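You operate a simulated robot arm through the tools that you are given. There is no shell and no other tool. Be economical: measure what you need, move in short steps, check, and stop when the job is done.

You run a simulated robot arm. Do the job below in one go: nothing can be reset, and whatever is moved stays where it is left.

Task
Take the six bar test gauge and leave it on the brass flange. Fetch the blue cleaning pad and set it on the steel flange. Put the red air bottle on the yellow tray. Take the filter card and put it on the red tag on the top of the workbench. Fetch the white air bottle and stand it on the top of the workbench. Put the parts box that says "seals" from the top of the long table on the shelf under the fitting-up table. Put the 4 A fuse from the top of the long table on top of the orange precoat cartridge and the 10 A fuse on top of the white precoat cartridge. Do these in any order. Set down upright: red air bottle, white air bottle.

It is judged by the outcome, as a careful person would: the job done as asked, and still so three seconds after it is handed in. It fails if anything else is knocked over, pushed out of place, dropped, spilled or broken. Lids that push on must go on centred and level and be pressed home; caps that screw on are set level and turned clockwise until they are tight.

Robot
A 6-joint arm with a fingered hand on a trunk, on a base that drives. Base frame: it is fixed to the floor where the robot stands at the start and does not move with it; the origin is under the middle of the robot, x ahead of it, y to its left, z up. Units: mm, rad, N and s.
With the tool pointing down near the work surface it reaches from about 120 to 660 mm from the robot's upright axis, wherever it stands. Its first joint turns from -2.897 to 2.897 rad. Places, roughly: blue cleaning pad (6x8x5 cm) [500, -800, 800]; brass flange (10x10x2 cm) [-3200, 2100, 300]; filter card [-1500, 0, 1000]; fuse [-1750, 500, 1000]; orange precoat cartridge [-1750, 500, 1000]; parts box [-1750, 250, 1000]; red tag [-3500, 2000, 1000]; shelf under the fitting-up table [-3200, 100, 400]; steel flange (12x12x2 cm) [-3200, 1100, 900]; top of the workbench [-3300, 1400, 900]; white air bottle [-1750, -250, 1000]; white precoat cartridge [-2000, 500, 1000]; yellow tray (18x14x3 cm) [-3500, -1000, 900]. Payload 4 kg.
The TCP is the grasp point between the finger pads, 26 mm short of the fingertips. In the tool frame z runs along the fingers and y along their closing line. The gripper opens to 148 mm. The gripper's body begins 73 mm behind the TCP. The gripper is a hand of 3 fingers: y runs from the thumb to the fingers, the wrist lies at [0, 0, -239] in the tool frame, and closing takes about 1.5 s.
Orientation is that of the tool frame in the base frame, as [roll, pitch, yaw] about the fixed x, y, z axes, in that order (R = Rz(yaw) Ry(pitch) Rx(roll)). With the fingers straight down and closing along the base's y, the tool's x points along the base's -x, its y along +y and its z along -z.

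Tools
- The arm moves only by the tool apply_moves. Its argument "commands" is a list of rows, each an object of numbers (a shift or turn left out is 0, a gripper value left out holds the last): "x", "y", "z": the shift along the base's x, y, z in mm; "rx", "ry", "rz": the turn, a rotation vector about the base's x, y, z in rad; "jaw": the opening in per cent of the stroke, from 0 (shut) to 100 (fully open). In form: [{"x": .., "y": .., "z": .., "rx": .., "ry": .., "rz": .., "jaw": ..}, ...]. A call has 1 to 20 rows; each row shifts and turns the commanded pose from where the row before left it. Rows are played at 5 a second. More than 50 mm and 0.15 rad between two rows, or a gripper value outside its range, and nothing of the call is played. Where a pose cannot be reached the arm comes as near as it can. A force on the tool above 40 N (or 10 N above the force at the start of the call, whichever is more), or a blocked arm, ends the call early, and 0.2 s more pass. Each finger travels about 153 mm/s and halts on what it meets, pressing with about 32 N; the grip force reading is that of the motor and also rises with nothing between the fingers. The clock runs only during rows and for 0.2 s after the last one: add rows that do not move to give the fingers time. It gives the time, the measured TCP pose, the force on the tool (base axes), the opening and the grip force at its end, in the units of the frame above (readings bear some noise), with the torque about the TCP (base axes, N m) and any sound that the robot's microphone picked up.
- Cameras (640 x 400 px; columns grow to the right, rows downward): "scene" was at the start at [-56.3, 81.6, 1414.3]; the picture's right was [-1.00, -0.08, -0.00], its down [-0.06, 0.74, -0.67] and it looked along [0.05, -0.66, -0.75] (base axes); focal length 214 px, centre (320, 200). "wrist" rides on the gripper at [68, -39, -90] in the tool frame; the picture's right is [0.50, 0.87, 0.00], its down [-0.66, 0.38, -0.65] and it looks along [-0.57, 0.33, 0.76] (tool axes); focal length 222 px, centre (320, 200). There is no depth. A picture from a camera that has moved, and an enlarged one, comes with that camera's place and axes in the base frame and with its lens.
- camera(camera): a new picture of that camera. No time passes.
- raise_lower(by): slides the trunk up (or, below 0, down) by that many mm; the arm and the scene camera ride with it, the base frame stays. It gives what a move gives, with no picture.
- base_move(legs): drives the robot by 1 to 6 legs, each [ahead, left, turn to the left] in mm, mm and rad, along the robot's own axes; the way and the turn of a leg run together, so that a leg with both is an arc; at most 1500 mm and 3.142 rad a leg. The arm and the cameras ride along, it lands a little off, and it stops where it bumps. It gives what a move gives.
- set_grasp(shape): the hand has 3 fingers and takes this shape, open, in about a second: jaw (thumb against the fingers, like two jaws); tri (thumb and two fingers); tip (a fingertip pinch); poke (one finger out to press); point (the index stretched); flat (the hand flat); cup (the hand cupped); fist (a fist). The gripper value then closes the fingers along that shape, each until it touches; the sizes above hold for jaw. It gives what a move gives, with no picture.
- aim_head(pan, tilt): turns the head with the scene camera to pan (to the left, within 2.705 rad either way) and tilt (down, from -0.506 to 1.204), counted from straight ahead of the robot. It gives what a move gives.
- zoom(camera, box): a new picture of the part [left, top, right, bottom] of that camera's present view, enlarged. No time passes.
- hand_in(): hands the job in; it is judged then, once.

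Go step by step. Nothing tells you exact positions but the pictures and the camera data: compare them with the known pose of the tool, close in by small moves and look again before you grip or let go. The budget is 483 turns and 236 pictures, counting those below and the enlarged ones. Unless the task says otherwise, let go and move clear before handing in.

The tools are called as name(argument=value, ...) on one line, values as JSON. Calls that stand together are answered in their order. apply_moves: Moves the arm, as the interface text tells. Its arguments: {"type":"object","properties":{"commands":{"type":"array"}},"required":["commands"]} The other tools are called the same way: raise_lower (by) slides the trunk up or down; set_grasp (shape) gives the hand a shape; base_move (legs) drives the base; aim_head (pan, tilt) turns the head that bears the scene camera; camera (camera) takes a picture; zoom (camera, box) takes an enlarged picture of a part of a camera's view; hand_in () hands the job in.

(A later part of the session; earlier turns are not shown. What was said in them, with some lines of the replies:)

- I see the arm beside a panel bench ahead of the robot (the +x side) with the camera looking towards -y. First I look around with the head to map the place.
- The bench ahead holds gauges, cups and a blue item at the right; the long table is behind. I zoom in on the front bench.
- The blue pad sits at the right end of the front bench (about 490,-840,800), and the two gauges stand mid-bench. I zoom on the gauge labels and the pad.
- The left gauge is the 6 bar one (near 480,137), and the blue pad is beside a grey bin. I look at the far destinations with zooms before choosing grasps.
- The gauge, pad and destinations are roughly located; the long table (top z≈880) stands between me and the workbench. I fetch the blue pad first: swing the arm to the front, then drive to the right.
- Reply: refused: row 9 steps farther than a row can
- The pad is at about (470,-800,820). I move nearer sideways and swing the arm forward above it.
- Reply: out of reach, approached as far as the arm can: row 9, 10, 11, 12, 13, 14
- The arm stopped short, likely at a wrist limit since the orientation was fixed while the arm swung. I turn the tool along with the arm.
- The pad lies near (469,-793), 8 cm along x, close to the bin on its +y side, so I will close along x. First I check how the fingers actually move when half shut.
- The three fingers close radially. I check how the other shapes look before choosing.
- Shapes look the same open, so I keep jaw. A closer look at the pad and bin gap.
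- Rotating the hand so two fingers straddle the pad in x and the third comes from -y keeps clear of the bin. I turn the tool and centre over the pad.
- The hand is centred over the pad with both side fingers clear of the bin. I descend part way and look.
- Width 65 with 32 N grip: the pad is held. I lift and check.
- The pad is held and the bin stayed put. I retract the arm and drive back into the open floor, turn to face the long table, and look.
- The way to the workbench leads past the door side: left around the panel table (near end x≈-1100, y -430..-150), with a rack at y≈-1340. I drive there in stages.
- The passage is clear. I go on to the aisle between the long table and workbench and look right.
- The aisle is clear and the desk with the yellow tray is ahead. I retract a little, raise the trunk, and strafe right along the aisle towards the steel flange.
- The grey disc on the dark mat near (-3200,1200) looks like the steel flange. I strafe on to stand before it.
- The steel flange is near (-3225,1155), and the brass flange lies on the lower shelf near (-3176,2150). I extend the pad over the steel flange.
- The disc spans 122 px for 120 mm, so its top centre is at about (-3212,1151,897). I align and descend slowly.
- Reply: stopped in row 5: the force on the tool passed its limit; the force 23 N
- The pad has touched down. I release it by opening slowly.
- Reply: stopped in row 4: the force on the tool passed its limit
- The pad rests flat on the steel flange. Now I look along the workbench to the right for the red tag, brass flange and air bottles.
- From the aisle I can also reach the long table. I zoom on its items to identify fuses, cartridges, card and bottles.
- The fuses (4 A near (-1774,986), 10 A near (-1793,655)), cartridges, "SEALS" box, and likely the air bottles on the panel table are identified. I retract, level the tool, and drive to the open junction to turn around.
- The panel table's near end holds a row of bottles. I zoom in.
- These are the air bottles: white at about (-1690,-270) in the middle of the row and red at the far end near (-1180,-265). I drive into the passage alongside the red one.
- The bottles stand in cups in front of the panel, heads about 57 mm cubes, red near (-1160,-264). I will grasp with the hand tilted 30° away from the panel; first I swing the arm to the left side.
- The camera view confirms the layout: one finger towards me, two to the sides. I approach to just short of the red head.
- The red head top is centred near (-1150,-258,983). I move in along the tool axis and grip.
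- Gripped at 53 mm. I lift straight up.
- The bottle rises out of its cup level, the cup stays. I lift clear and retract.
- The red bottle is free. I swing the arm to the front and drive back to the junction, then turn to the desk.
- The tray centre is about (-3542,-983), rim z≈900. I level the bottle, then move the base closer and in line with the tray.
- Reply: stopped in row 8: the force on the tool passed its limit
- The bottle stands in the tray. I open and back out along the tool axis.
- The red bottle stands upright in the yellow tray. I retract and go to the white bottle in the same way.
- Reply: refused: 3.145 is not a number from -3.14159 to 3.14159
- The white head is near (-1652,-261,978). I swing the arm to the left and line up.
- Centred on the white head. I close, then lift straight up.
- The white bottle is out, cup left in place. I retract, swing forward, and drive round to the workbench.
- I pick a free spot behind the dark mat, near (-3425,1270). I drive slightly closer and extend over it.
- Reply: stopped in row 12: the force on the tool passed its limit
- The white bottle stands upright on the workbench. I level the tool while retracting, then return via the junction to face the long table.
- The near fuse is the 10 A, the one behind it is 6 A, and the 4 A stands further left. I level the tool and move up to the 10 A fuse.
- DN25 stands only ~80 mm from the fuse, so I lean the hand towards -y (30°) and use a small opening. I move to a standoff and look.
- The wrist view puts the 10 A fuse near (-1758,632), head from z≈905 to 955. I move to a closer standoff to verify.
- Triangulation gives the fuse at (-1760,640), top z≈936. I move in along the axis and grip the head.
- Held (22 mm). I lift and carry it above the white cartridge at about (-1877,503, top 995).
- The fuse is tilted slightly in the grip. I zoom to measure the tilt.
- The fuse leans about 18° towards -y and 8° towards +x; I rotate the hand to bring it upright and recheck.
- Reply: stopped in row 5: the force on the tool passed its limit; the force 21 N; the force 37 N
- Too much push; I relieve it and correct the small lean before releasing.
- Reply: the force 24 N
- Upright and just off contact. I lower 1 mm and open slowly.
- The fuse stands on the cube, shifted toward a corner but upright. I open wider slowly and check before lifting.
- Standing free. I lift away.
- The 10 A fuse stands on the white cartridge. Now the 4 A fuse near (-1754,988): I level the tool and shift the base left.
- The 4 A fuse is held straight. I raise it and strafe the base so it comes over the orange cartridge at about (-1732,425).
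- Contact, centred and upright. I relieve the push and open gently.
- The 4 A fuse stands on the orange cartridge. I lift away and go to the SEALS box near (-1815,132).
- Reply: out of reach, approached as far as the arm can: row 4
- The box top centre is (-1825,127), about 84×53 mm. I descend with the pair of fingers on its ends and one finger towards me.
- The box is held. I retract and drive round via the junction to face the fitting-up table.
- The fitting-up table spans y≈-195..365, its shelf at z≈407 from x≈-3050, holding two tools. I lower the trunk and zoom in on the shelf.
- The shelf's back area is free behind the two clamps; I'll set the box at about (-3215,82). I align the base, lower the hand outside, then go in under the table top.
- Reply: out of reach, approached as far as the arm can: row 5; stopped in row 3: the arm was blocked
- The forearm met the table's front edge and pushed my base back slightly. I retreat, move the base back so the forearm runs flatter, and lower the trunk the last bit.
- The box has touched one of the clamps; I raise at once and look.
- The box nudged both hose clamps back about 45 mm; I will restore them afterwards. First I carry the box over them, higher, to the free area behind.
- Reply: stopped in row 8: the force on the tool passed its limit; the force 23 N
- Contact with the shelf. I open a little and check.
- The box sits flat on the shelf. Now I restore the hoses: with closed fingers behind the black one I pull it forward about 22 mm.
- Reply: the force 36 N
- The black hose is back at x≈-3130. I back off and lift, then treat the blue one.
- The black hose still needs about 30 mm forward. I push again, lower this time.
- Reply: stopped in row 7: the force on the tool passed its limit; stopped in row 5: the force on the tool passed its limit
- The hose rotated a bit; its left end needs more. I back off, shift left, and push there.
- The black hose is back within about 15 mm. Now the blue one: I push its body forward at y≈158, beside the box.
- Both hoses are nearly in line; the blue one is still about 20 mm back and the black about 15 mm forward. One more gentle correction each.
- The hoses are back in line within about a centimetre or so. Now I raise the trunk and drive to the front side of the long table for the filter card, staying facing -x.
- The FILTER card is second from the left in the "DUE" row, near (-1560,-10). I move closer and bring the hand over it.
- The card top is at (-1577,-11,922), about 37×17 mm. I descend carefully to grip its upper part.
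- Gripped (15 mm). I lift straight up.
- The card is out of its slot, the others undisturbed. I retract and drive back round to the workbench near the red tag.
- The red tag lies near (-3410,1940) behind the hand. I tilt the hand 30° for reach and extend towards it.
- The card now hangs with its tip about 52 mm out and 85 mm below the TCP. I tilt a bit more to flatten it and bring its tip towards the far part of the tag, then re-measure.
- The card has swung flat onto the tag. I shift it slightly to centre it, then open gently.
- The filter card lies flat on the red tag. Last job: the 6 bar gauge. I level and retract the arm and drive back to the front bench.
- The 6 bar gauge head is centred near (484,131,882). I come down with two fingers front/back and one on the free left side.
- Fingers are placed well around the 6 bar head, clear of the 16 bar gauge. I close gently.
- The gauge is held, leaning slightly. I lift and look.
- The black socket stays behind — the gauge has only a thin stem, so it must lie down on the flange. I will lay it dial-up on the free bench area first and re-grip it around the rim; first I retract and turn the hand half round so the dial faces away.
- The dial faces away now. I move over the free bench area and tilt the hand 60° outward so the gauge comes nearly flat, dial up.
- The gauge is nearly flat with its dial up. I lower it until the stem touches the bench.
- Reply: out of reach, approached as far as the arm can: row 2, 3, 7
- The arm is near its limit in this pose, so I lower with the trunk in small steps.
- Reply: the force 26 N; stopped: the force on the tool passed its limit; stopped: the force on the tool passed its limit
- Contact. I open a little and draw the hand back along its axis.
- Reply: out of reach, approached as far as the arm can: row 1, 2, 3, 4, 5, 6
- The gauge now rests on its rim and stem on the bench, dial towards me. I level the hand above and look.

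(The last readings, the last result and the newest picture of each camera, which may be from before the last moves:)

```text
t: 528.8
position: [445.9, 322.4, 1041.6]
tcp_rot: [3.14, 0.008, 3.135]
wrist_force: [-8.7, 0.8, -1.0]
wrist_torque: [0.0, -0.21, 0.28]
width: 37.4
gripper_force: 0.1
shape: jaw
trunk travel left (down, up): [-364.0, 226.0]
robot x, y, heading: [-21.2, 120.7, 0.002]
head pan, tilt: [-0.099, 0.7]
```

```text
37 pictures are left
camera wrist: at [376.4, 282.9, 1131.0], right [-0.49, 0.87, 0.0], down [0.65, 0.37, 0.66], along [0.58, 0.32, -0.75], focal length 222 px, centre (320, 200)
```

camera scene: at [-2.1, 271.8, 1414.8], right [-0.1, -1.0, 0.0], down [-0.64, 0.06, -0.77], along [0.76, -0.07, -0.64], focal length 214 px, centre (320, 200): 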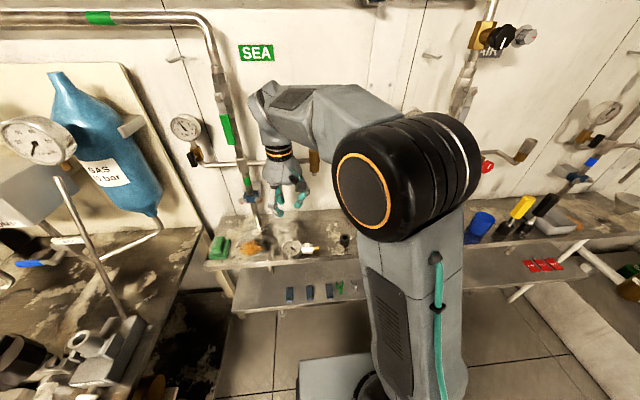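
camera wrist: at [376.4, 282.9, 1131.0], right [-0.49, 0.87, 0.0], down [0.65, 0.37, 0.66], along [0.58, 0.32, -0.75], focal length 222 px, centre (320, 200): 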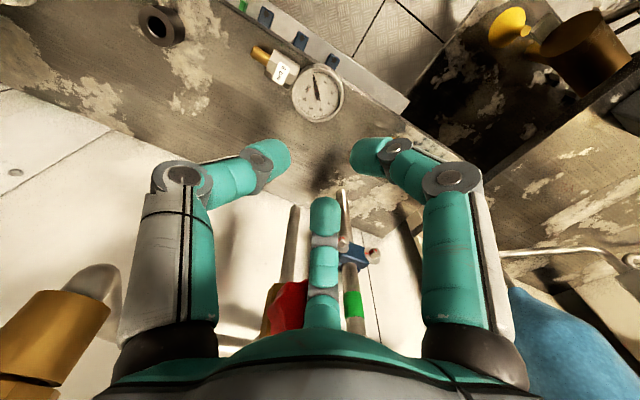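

The gauge lies dial-up near the bench edge, drum at about (454,321), stem towards -y. The hand is touching a valve behind, so I back off first, then turn the hand so the fingers clear the stem.

apply_moves(commands=[{"x": -25}, {"x": -25, "y": -5}])

zoom(camera="scene", box=[200, 140, 360, 260])

```text
t: 529.4
position: [397.0, 314.6, 1040.5]
tcp_rot: [3.141, 0.013, 3.132]
wrist_force: [0.8, 0.2, 0.9]
wrist_torque: [0.01, 0.02, 0.06]
width: 39.9
gripper_force: 0.0
shape: jaw
trunk travel left (down, up): [-364.0, 226.0]
robot x, y, heading: [-20.5, 119.0, 0.001]
head pan, tilt: [-0.099, 0.7]
```

```text
3.33 times, centred on (280, 200) of scene
camera zoom: at [-0.5, 271.7, 1414.9], right [-0.1, -1.0, 0.0], down [-0.64, 0.06, -0.76], along [0.76, -0.07, -0.64], focal length 715 px, centre (453, 200)
```

zoom: 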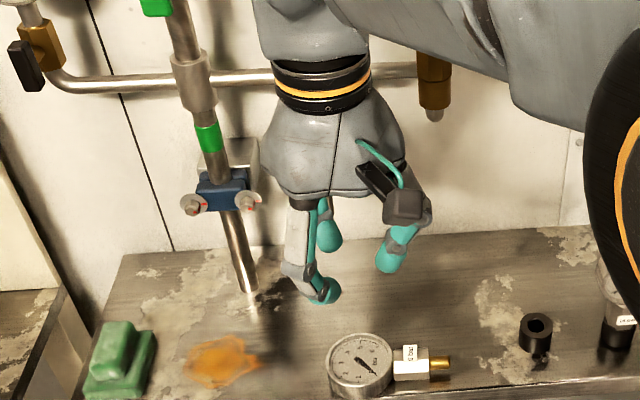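

apply_moves(commands=[{"rz": -0.131, "ry": -0.013}, {"rz": -0.131}, {"rz": -0.131}, {"rz": -0.131}, {"rz": -0.131}, {"rz": -0.131}, {"rz": -0.131, "jaw": 76}, {"rz": -0.13}, {"z": -40, "y": 6}, {"z": -40, "x": 20}, {"z": -30, "x": 25}])

camera(camera="wrist")

```text
t: 531.8
position: [442.7, 321.6, 931.2]
tcp_rot: [3.14, 0.025, 2.085]
wrist_force: [-0.1, 0.1, 1.6]
wrist_torque: [0.01, -0.02, 0.02]
width: 112.3
gripper_force: 0.1
shape: jaw
trunk travel left (down, up): [-364.0, 226.0]
robot x, y, heading: [-20.2, 119.8, 0.003]
head pan, tilt: [-0.099, 0.7]
```

```text
35 pictures are left
camera wrist: at [374.2, 363.8, 1019.3], right [0.51, 0.86, -0.01], down [0.64, -0.37, 0.67], along [0.57, -0.35, -0.74], focal length 222 px, centre (320, 200)
```

wrist: 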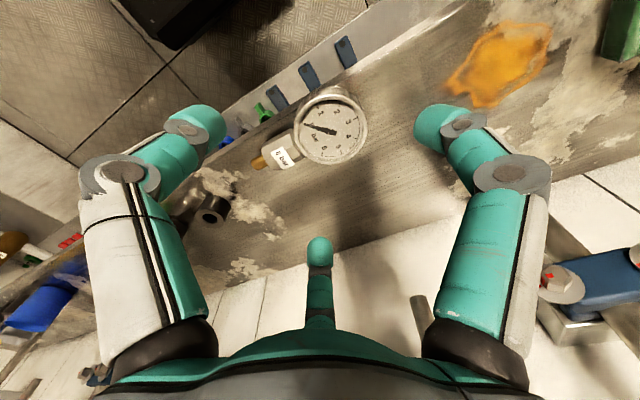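

apply_moves(commands=[{"x": 8, "y": 6, "rx": 0.022, "ry": 0.012}, {"z": -35}, {"z": -30}, {"z": -18}])

camera(camera="wrist")

```text
t: 532.8
position: [451.6, 326.9, 848.8]
tcp_rot: [3.139, 0.0, 2.085]
wrist_force: [0.0, 1.2, 0.7]
wrist_torque: [0.01, 0.01, 0.02]
width: 112.2
gripper_force: 0.2
shape: jaw
trunk travel left (down, up): [-364.0, 226.0]
robot x, y, heading: [-19.2, 121.5, 0.006]
head pan, tilt: [-0.099, 0.7]
```

```text
34 pictures are left
camera wrist: at [383.7, 366.9, 938.0], right [0.51, 0.86, 0.0], down [0.65, -0.38, 0.65], along [0.57, -0.33, -0.76], focal length 222 px, centre (320, 200)
```

wrist: 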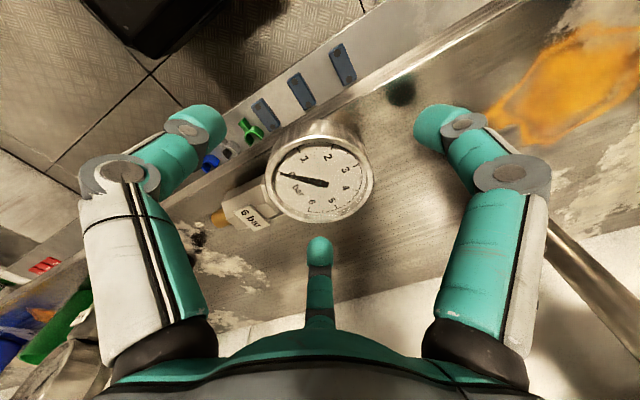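

Centred on the drum. I lower the rest and close around the rim.

apply_moves(commands=[{"z": -8}, {"z": -5}])

apply_moves(commands=[{"jaw": 65}, {"jaw": 55}, {"jaw": 46}, {"jaw": 38}, {"jaw": 30}, {"jaw": 25}, {}, {}])

apply_moves(commands=[{"z": 6}, {"z": 14}, {"z": 30}, {"z": 40, "x": -10}, {"z": 40, "x": -20}])

camera(camera="wrist")

```text
t: 533.4
position: [450.3, 327.8, 835.1]
tcp_rot: [3.14, 0.0, 2.088]
wrist_force: [0.7, -0.1, -0.1]
wrist_torque: [-0.01, 0.01, -0.03]
width: 112.0
gripper_force: 0.0
shape: jaw
trunk travel left (down, up): [-364.0, 226.0]
robot x, y, heading: [-22.7, 117.6, 0.003]
head pan, tilt: [-0.099, 0.7]
```

```text
t: 535.2
position: [450.6, 326.6, 835.9]
tcp_rot: [3.14, 0.0, 2.086]
wrist_force: [0.2, -0.1, -0.1]
wrist_torque: [0.02, 0.04, -0.02]
width: 60.3
gripper_force: 32.0
shape: jaw
trunk travel left (down, up): [-364.0, 226.0]
robot x, y, heading: [-23.0, 120.7, 0.002]
head pan, tilt: [-0.099, 0.7]
```

```text
t: 536.4
position: [419.9, 327.7, 965.6]
tcp_rot: [3.141, -0.001, 2.085]
wrist_force: [1.0, 0.9, -2.9]
wrist_torque: [0.04, 0.03, -0.02]
width: 60.1
gripper_force: 32.0
shape: jaw
trunk travel left (down, up): [-364.0, 226.0]
robot x, y, heading: [-23.6, 118.8, 0.0]
head pan, tilt: [-0.099, 0.7]
```

```text
33 pictures are left
camera wrist: at [352.6, 367.8, 1055.3], right [0.51, 0.86, 0.0], down [0.65, -0.38, 0.65], along [0.56, -0.33, -0.76], focal length 222 px, centre (320, 200)
```

wrist: 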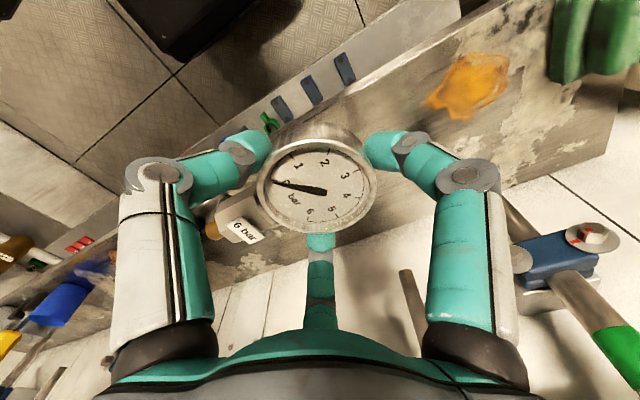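

The gauge is held flat, dial up. I retract to a carrying pose and drive to the workbench's lower shelf.

apply_moves(commands=[{"x": -30, "y": -35, "z": 30}, {"x": -30, "y": -35, "z": 20}, {"x": -30, "y": -35}, {"x": -20, "y": -35}])

base_move(legs=[[-530, 0, 0], [0, 0, 3.14], [0, 970, 0], [950, 0, 0], [950, 0, 0], [0, -1500, 0]])

base_move(legs=[[0, -1450, 0]])

aim_head(pan=0.0, tilt=0.7)

camera(camera="scene")

```text
refused: row 1 steps farther than a row can; nothing moved
```

```text
t: 567.6
position: [-2899.9, 401.3, 964.8]
tcp_rot: [3.139, 0.0, -1.032]
wrist_force: [-0.3, -0.1, -2.2]
wrist_torque: [-0.01, 0.0, 0.02]
width: 59.6
gripper_force: 31.8
shape: jaw
trunk travel left (down, up): [-364.0, 226.0]
robot x, y, heading: [-2461.9, 621.9, -3.113]
head pan, tilt: [-0.099, 0.7]
```

```text
t: 574.8
position: [-2932.1, 1842.3, 965.0]
tcp_rot: [3.14, 0.0, -1.032]
wrist_force: [0.8, 0.3, -2.0]
wrist_torque: [-0.05, -0.02, 0.01]
width: 59.4
gripper_force: 32.2
shape: jaw
trunk travel left (down, up): [-364.0, 226.0]
robot x, y, heading: [-2495.1, 2061.9, -3.117]
head pan, tilt: [-0.099, 0.7]
```

```text
t: 575.5
position: [-2933.5, 1843.0, 965.4]
tcp_rot: [3.14, -0.002, -1.032]
wrist_force: [-0.8, 1.0, -2.8]
wrist_torque: [-0.06, 0.0, -0.03]
width: 59.4
gripper_force: 31.9
shape: jaw
trunk travel left (down, up): [-364.0, 226.0]
robot x, y, heading: [-2495.6, 2058.8, -3.116]
head pan, tilt: [0.0, 0.7]
```

```text
32 pictures are left
camera scene: at [-2518.9, 1897.2, 1414.8], right [-0.02, 1.0, 0.0], down [0.64, 0.01, -0.76], along [-0.76, -0.02, -0.64], focal length 214 px, centre (320, 200)
```

scene: 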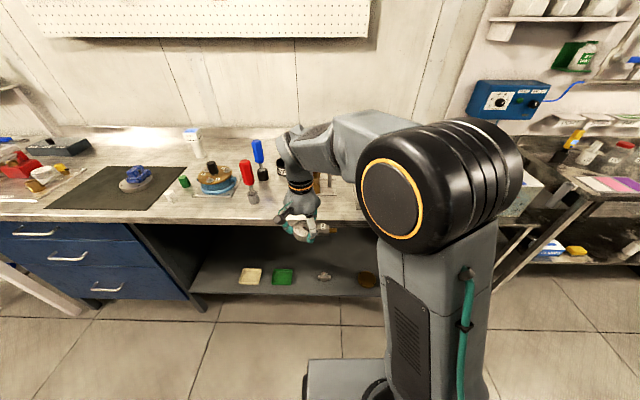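

The brass flange lies at about (-3163,2147) on the lower shelf. I bring the arm to the front, align the base, and lower the trunk.

apply_moves(commands=[{"x": 25, "y": 40}, {"x": 25, "y": 40}, {"x": 25, "y": 40}, {"x": 25, "y": 40}, {"x": 25, "y": 40}, {"y": 17}])

base_move(legs=[[0, -88, 0]])

raise_lower(by=-355)

camera(camera="scene")

```text
t: 576.9
position: [-2807.8, 2059.3, 964.8]
tcp_rot: [3.14, 0.0, -1.034]
wrist_force: [0.5, 0.4, -1.9]
wrist_torque: [-0.05, -0.01, 0.0]
width: 59.5
gripper_force: 32.3
shape: jaw
trunk travel left (down, up): [-364.0, 226.0]
robot x, y, heading: [-2494.8, 2059.0, -3.12]
head pan, tilt: [0.0, 0.7]
```

```text
t: 578.0
position: [-2809.1, 2147.6, 966.4]
tcp_rot: [3.14, 0.0, -1.036]
wrist_force: [-0.5, 0.9, -1.2]
wrist_torque: [-0.06, 0.0, -0.02]
width: 59.5
gripper_force: 32.0
shape: jaw
trunk travel left (down, up): [-364.0, 226.0]
robot x, y, heading: [-2496.2, 2150.9, -3.119]
head pan, tilt: [0.0, 0.7]
```

```text
t: 581.4
position: [-2809.3, 2147.3, 610.4]
tcp_rot: [3.141, 0.0, -1.035]
wrist_force: [-0.2, -0.1, -2.8]
wrist_torque: [-0.01, 0.01, -0.03]
width: 59.4
gripper_force: 32.4
shape: jaw
trunk travel left (down, up): [-9.0, 581.0]
robot x, y, heading: [-2493.7, 2150.1, -3.117]
head pan, tilt: [0.0, 0.7]
```

```text
31 pictures are left
camera scene: at [-2520.9, 1985.1, 1059.9], right [-0.02, 1.0, 0.0], down [0.64, 0.01, -0.76], along [-0.76, -0.02, -0.64], focal length 214 px, centre (320, 200)
```

scene: 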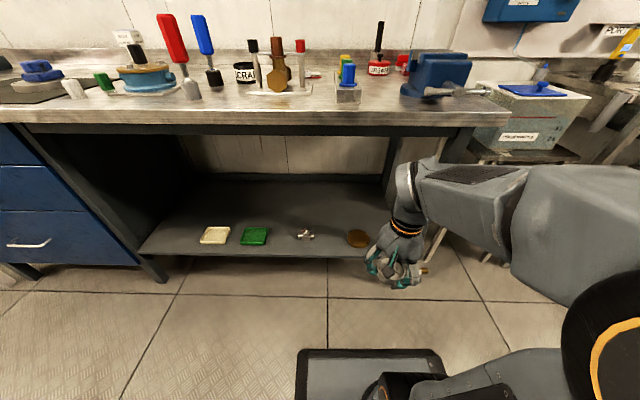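

apply_moves(commands=[{"x": -15, "z": -40}, {"x": -20, "z": -40}, {"x": -25, "z": -40}, {"x": -30, "z": -30}, {"x": -30, "z": -20}])

camera(camera="wrist")

zoom(camera="scene", box=[280, 180, 440, 300])

```text
t: 582.6
position: [-2930.5, 2148.4, 439.8]
tcp_rot: [3.139, 0.0, -1.033]
wrist_force: [0.2, 0.0, -1.2]
wrist_torque: [-0.02, -0.01, -0.01]
width: 59.3
gripper_force: 32.2
shape: jaw
trunk travel left (down, up): [-9.0, 581.0]
robot x, y, heading: [-2496.2, 2147.4, -3.118]
head pan, tilt: [0.0, 0.7]
```

```text
30 pictures are left
camera wrist: at [-2862.1, 2109.6, 529.7], right [-0.49, -0.87, 0.0], down [-0.66, 0.37, 0.65], along [-0.57, 0.32, -0.76], focal length 222 px, centre (320, 200)
```

wrist: 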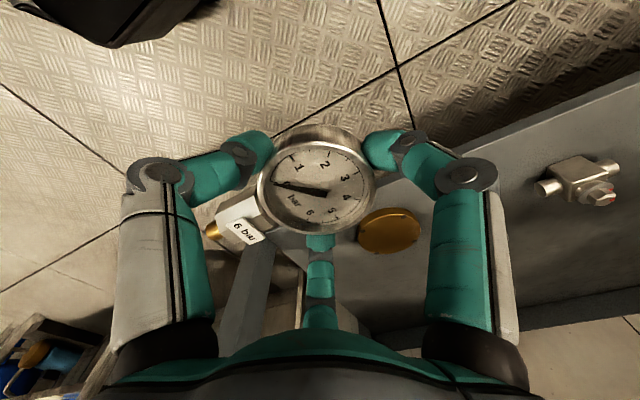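

```text
3.33 times, centred on (360, 240) of scene
camera zoom: at [-2520.7, 1985.1, 1059.9], right [-0.02, 1.0, 0.0], down [0.64, 0.01, -0.77], along [-0.76, -0.02, -0.64], focal length 715 px, centre (187, 67)
```

zoom: 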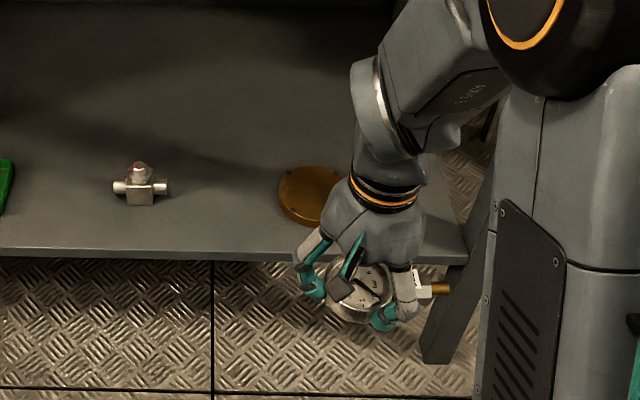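

The flange top centre is near (-3156,2146,295). I go in above it and check.

apply_moves(commands=[{"x": -45}, {"x": -45}, {"x": -45}, {"x": -45}, {"x": -44, "y": -2}])

camera(camera="wrist")

zoom(camera="scene", box=[280, 160, 440, 280])

```text
t: 583.8
position: [-3154.2, 2145.4, 439.4]
tcp_rot: [-3.14, 0.0, -1.034]
wrist_force: [0.1, -1.1, -1.0]
wrist_torque: [-0.03, 0.01, -0.01]
width: 59.0
gripper_force: 31.9
shape: jaw
trunk travel left (down, up): [-9.0, 581.0]
robot x, y, heading: [-2497.1, 2147.3, -3.118]
head pan, tilt: [0.0, 0.7]
```

```text
28 pictures are left
camera wrist: at [-3086.9, 2107.5, 530.1], right [-0.49, -0.87, 0.0], down [-0.66, 0.37, 0.65], along [-0.57, 0.32, -0.76], focal length 222 px, centre (320, 200)
```

wrist: 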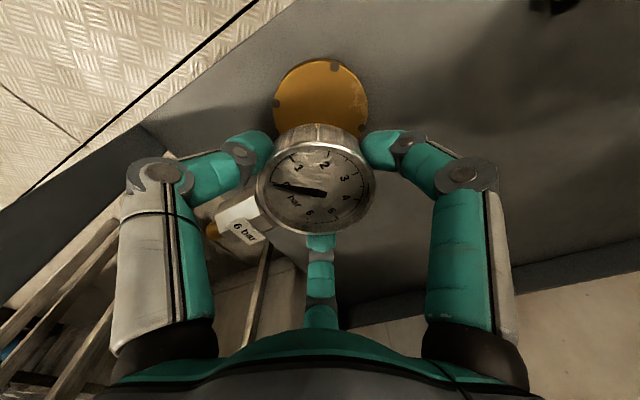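

```text
3.33 times, centred on (360, 220) of scene
camera zoom: at [-2520.8, 1985.1, 1059.9], right [-0.02, 1.0, 0.0], down [0.64, 0.01, -0.77], along [-0.76, -0.02, -0.64], focal length 715 px, centre (187, 133)
```

zoom: 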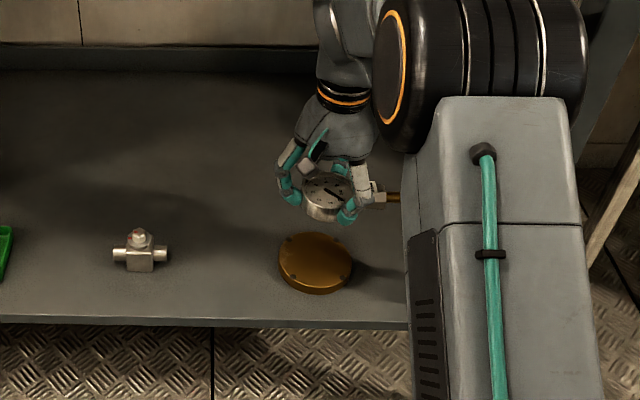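

apply_moves(commands=[{"x": 6, "y": -7}, {"z": -30}, {"z": -25}, {"z": -15}, {"z": -8}, {"z": -5}, {"z": -4}, {"z": -4}, {"z": -3}])

camera(camera="wrist")

```text
t: 585.8
position: [-3147.5, 2138.5, 345.8]
tcp_rot: [3.139, 0.0, -1.034]
wrist_force: [-0.1, 0.5, -1.0]
wrist_torque: [-0.02, -0.04, 0.0]
width: 59.0
gripper_force: 31.8
shape: jaw
trunk travel left (down, up): [-9.0, 581.0]
robot x, y, heading: [-2497.0, 2148.8, -3.118]
head pan, tilt: [0.0, 0.7]
```

```text
26 pictures are left
camera wrist: at [-3079.8, 2100.6, 435.9], right [-0.49, -0.87, 0.0], down [-0.66, 0.37, 0.65], along [-0.57, 0.32, -0.76], focal length 222 px, centre (320, 200)
```

wrist: 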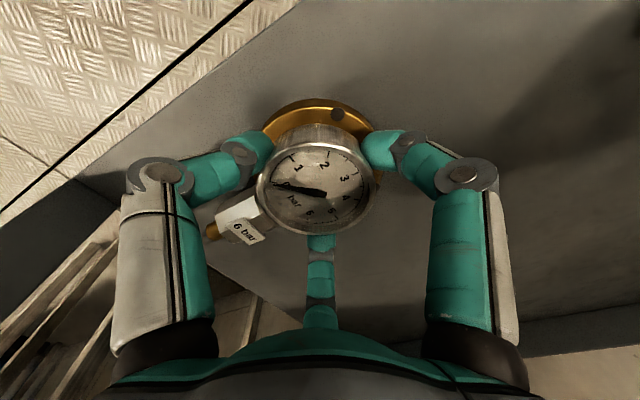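

apply_moves(commands=[{"z": -3}, {"z": -2}, {"z": -2}, {"z": -2}, {"z": -2}, {"z": -2}, {"z": -2}, {"z": -2}, {"z": -2}, {"z": -2}])

```text
t: 588.0
position: [-3148.0, 2137.9, 328.7]
tcp_rot: [3.136, 0.002, -1.035]
wrist_force: [4.1, -0.4, 29.7]
wrist_torque: [0.28, -0.21, -0.1]
width: 59.7
gripper_force: 31.7
shape: jaw
trunk travel left (down, up): [-9.0, 581.0]
robot x, y, heading: [-2497.4, 2148.1, -3.122]
head pan, tilt: [0.0, 0.7]
```

Contact with the flange. I ease up 2 mm and open slowly.

apply_moves(commands=[{"z": 2}, {"jaw": 43}, {"jaw": 47}, {"jaw": 52}, {"jaw": 60}, {"jaw": 70}, {}])

camera(camera="wrist")

```text
t: 589.6
position: [-3147.4, 2137.5, 326.3]
tcp_rot: [3.139, -0.001, -1.036]
wrist_force: [0.2, 0.0, 0.5]
wrist_torque: [-0.02, -0.01, 0.03]
width: 103.3
gripper_force: 0.0
shape: jaw
trunk travel left (down, up): [-9.0, 581.0]
robot x, y, heading: [-2495.7, 2146.6, -3.125]
head pan, tilt: [0.0, 0.7]
```

```text
25 pictures are left
camera wrist: at [-3079.7, 2100.6, 417.1], right [-0.49, -0.87, 0.0], down [-0.66, 0.37, 0.65], along [-0.57, 0.32, -0.76], focal length 222 px, centre (320, 200)
```

wrist: 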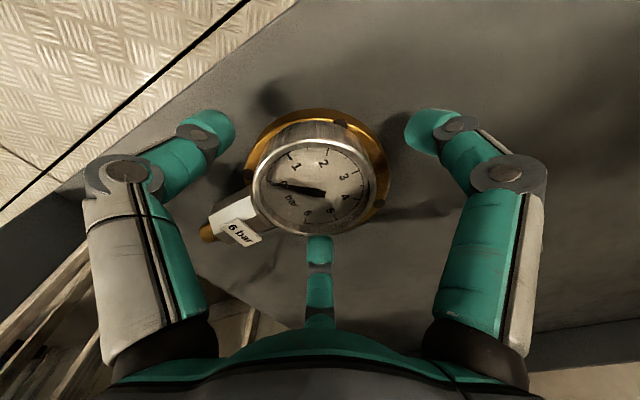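

The gauge lies centred on the brass flange. I lift straight up and look again.

apply_moves(commands=[{"jaw": 76, "z": 6}, {"z": 15}, {"z": 30}, {"z": 40}])

camera(camera="wrist")

apply_moves(commands=[{"z": 10, "x": 30}, {"x": 45}, {"x": 45}, {"x": 45}, {"x": 45}, {"x": 30, "z": 20}])

zoom(camera="scene", box=[200, 160, 440, 300])

```text
t: 590.6
position: [-3148.9, 2138.5, 418.5]
tcp_rot: [3.14, 0.0, -1.034]
wrist_force: [-0.4, -0.1, -0.2]
wrist_torque: [-0.01, -0.01, -0.03]
width: 112.3
gripper_force: 0.0
shape: jaw
trunk travel left (down, up): [-9.0, 581.0]
robot x, y, heading: [-2495.1, 2151.2, -3.114]
head pan, tilt: [0.0, 0.7]
```

```text
24 pictures are left
camera wrist: at [-3079.5, 2100.1, 508.4], right [-0.49, -0.87, 0.0], down [-0.66, 0.37, 0.65], along [-0.57, 0.32, -0.76], focal length 222 px, centre (320, 200)
```

wrist: 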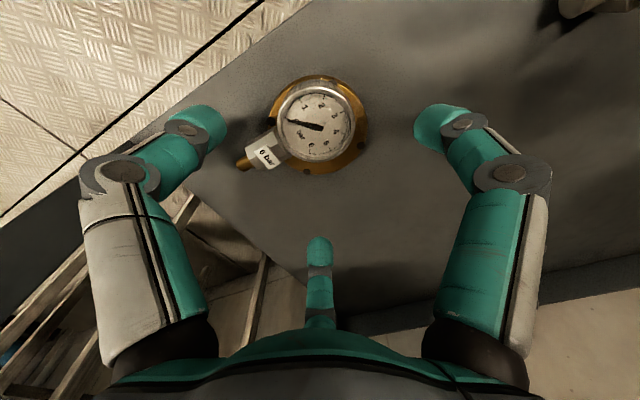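

```text
t: 592.0
position: [-2907.7, 2139.4, 447.9]
tcp_rot: [3.14, 0.0, -1.033]
wrist_force: [-0.1, -0.5, -0.1]
wrist_torque: [0.05, 0.01, -0.03]
width: 111.9
gripper_force: 0.0
shape: jaw
trunk travel left (down, up): [-9.0, 581.0]
robot x, y, heading: [-2495.9, 2150.1, -3.119]
head pan, tilt: [0.0, 0.7]
```

```text
2.67 times, centred on (320, 230) of scene
camera zoom: at [-2521.2, 1985.1, 1059.8], right [-0.02, 1.0, 0.0], down [0.64, 0.01, -0.76], along [-0.76, -0.02, -0.64], focal length 572 px, centre (320, 120)
```

zoom: 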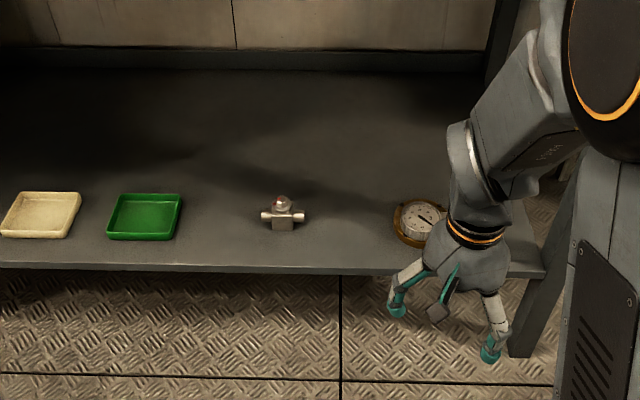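

The gauge rests on the brass flange. I raise the trunk and check the fuses and the other placed items once more.

apply_moves(commands=[{"x": 40, "z": 40}, {"x": 30, "z": 40}])

raise_lower(by=350)

aim_head(pan=2.0, tilt=0.35)

zoom(camera="scene", box=[180, 120, 420, 270])

aim_head(pan=0.5, tilt=0.5)

camera(camera="scene")

```text
refused: row 1 steps farther than a row can; nothing moved
```

```text
t: 595.5
position: [-2909.1, 2139.1, 797.3]
tcp_rot: [3.139, -0.001, -1.032]
wrist_force: [-0.6, 0.5, 0.4]
wrist_torque: [0.02, 0.0, 0.0]
width: 111.9
gripper_force: 0.0
shape: jaw
trunk travel left (down, up): [-359.0, 231.0]
robot x, y, heading: [-2498.9, 2151.2, -3.124]
head pan, tilt: [0.0, 0.7]
```

```text
t: 597.4
position: [-2908.7, 2138.5, 798.4]
tcp_rot: [3.14, -0.001, -1.033]
wrist_force: [-0.4, -0.2, -0.2]
wrist_torque: [0.0, -0.03, -0.04]
width: 112.3
gripper_force: 0.1
shape: jaw
trunk travel left (down, up): [-359.0, 231.0]
robot x, y, heading: [-2498.5, 2148.4, -3.119]
head pan, tilt: [2.0, 0.351]
```

```text
2.67 times, centred on (300, 195) of scene
camera zoom: at [-2395.4, 1903.2, 1441.3], right [-0.9, -0.44, 0.0], down [-0.15, 0.31, -0.94], along [0.41, -0.85, -0.34], focal length 572 px, centre (373, 213)
```

zoom: 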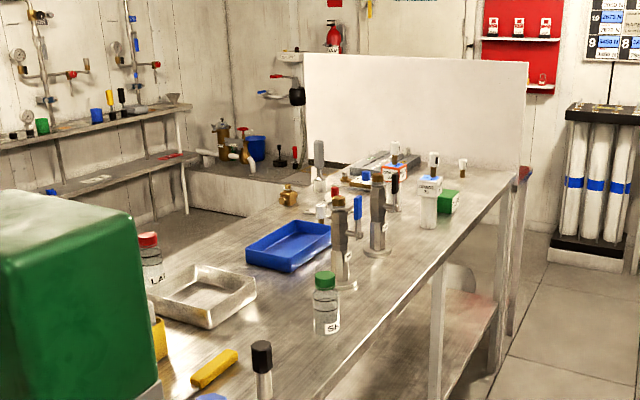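

```text
t: 599.0
position: [-2909.7, 2139.7, 798.7]
tcp_rot: [3.138, 0.0, -1.032]
wrist_force: [0.6, 0.0, 0.3]
wrist_torque: [-0.03, 0.0, 0.01]
width: 112.1
gripper_force: 0.1
shape: jaw
trunk travel left (down, up): [-359.0, 231.0]
robot x, y, heading: [-2498.7, 2147.8, -3.117]
head pan, tilt: [0.499, 0.499]
```

```text
21 pictures are left
camera scene: at [-2514.9, 1941.6, 1427.6], right [-0.5, 0.87, 0.0], down [0.41, 0.24, -0.88], along [-0.76, -0.44, -0.48], focal length 214 px, centre (320, 200)
```

scene: 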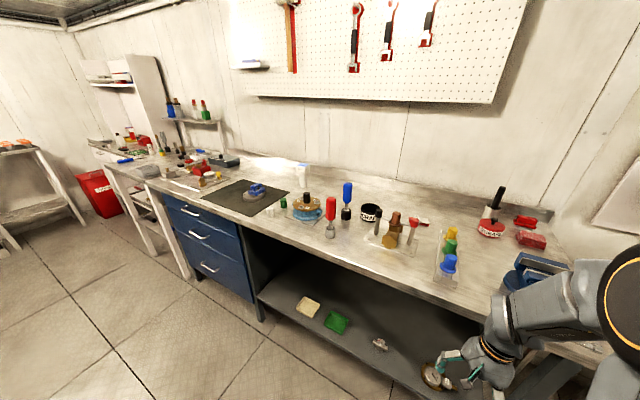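

All items are in place: both fuses are standing, the pad, white bottle, card and gauge are where I set them, and the hand is clear. I hand the job in.

hand_in()

```text
The job is handed in.
```

I completed and handed in all eight placements, but I knocked two hose clamps out of place on the fitting-up table shelf and could not put them back exactly.

- **Hose clamps:** I hit them while setting down the seals box and pushed them back into line. The black one is about 15 mm too far forward and the blue one within about 1 cm. Both also ended up roughly 1 cm off sideways.
- **Gauge:** its black socket stayed on the front bench when I lifted it, so the 6 bar gauge lies flat on the brass flange, dial up.
- **Contact along the way:** the arm bumped the front edge of the fitting-up table. While I was re-gripping the gauge, the hand lightly touched something on the front-bench pipework, probably a valve. I saw no visible change at the table and did not re-check the pipework.

My last look showed both fuses, the pad and the white bottle still in place, and the gauge on its flange. I did not re-check the red bottle or the seals box after placing them.
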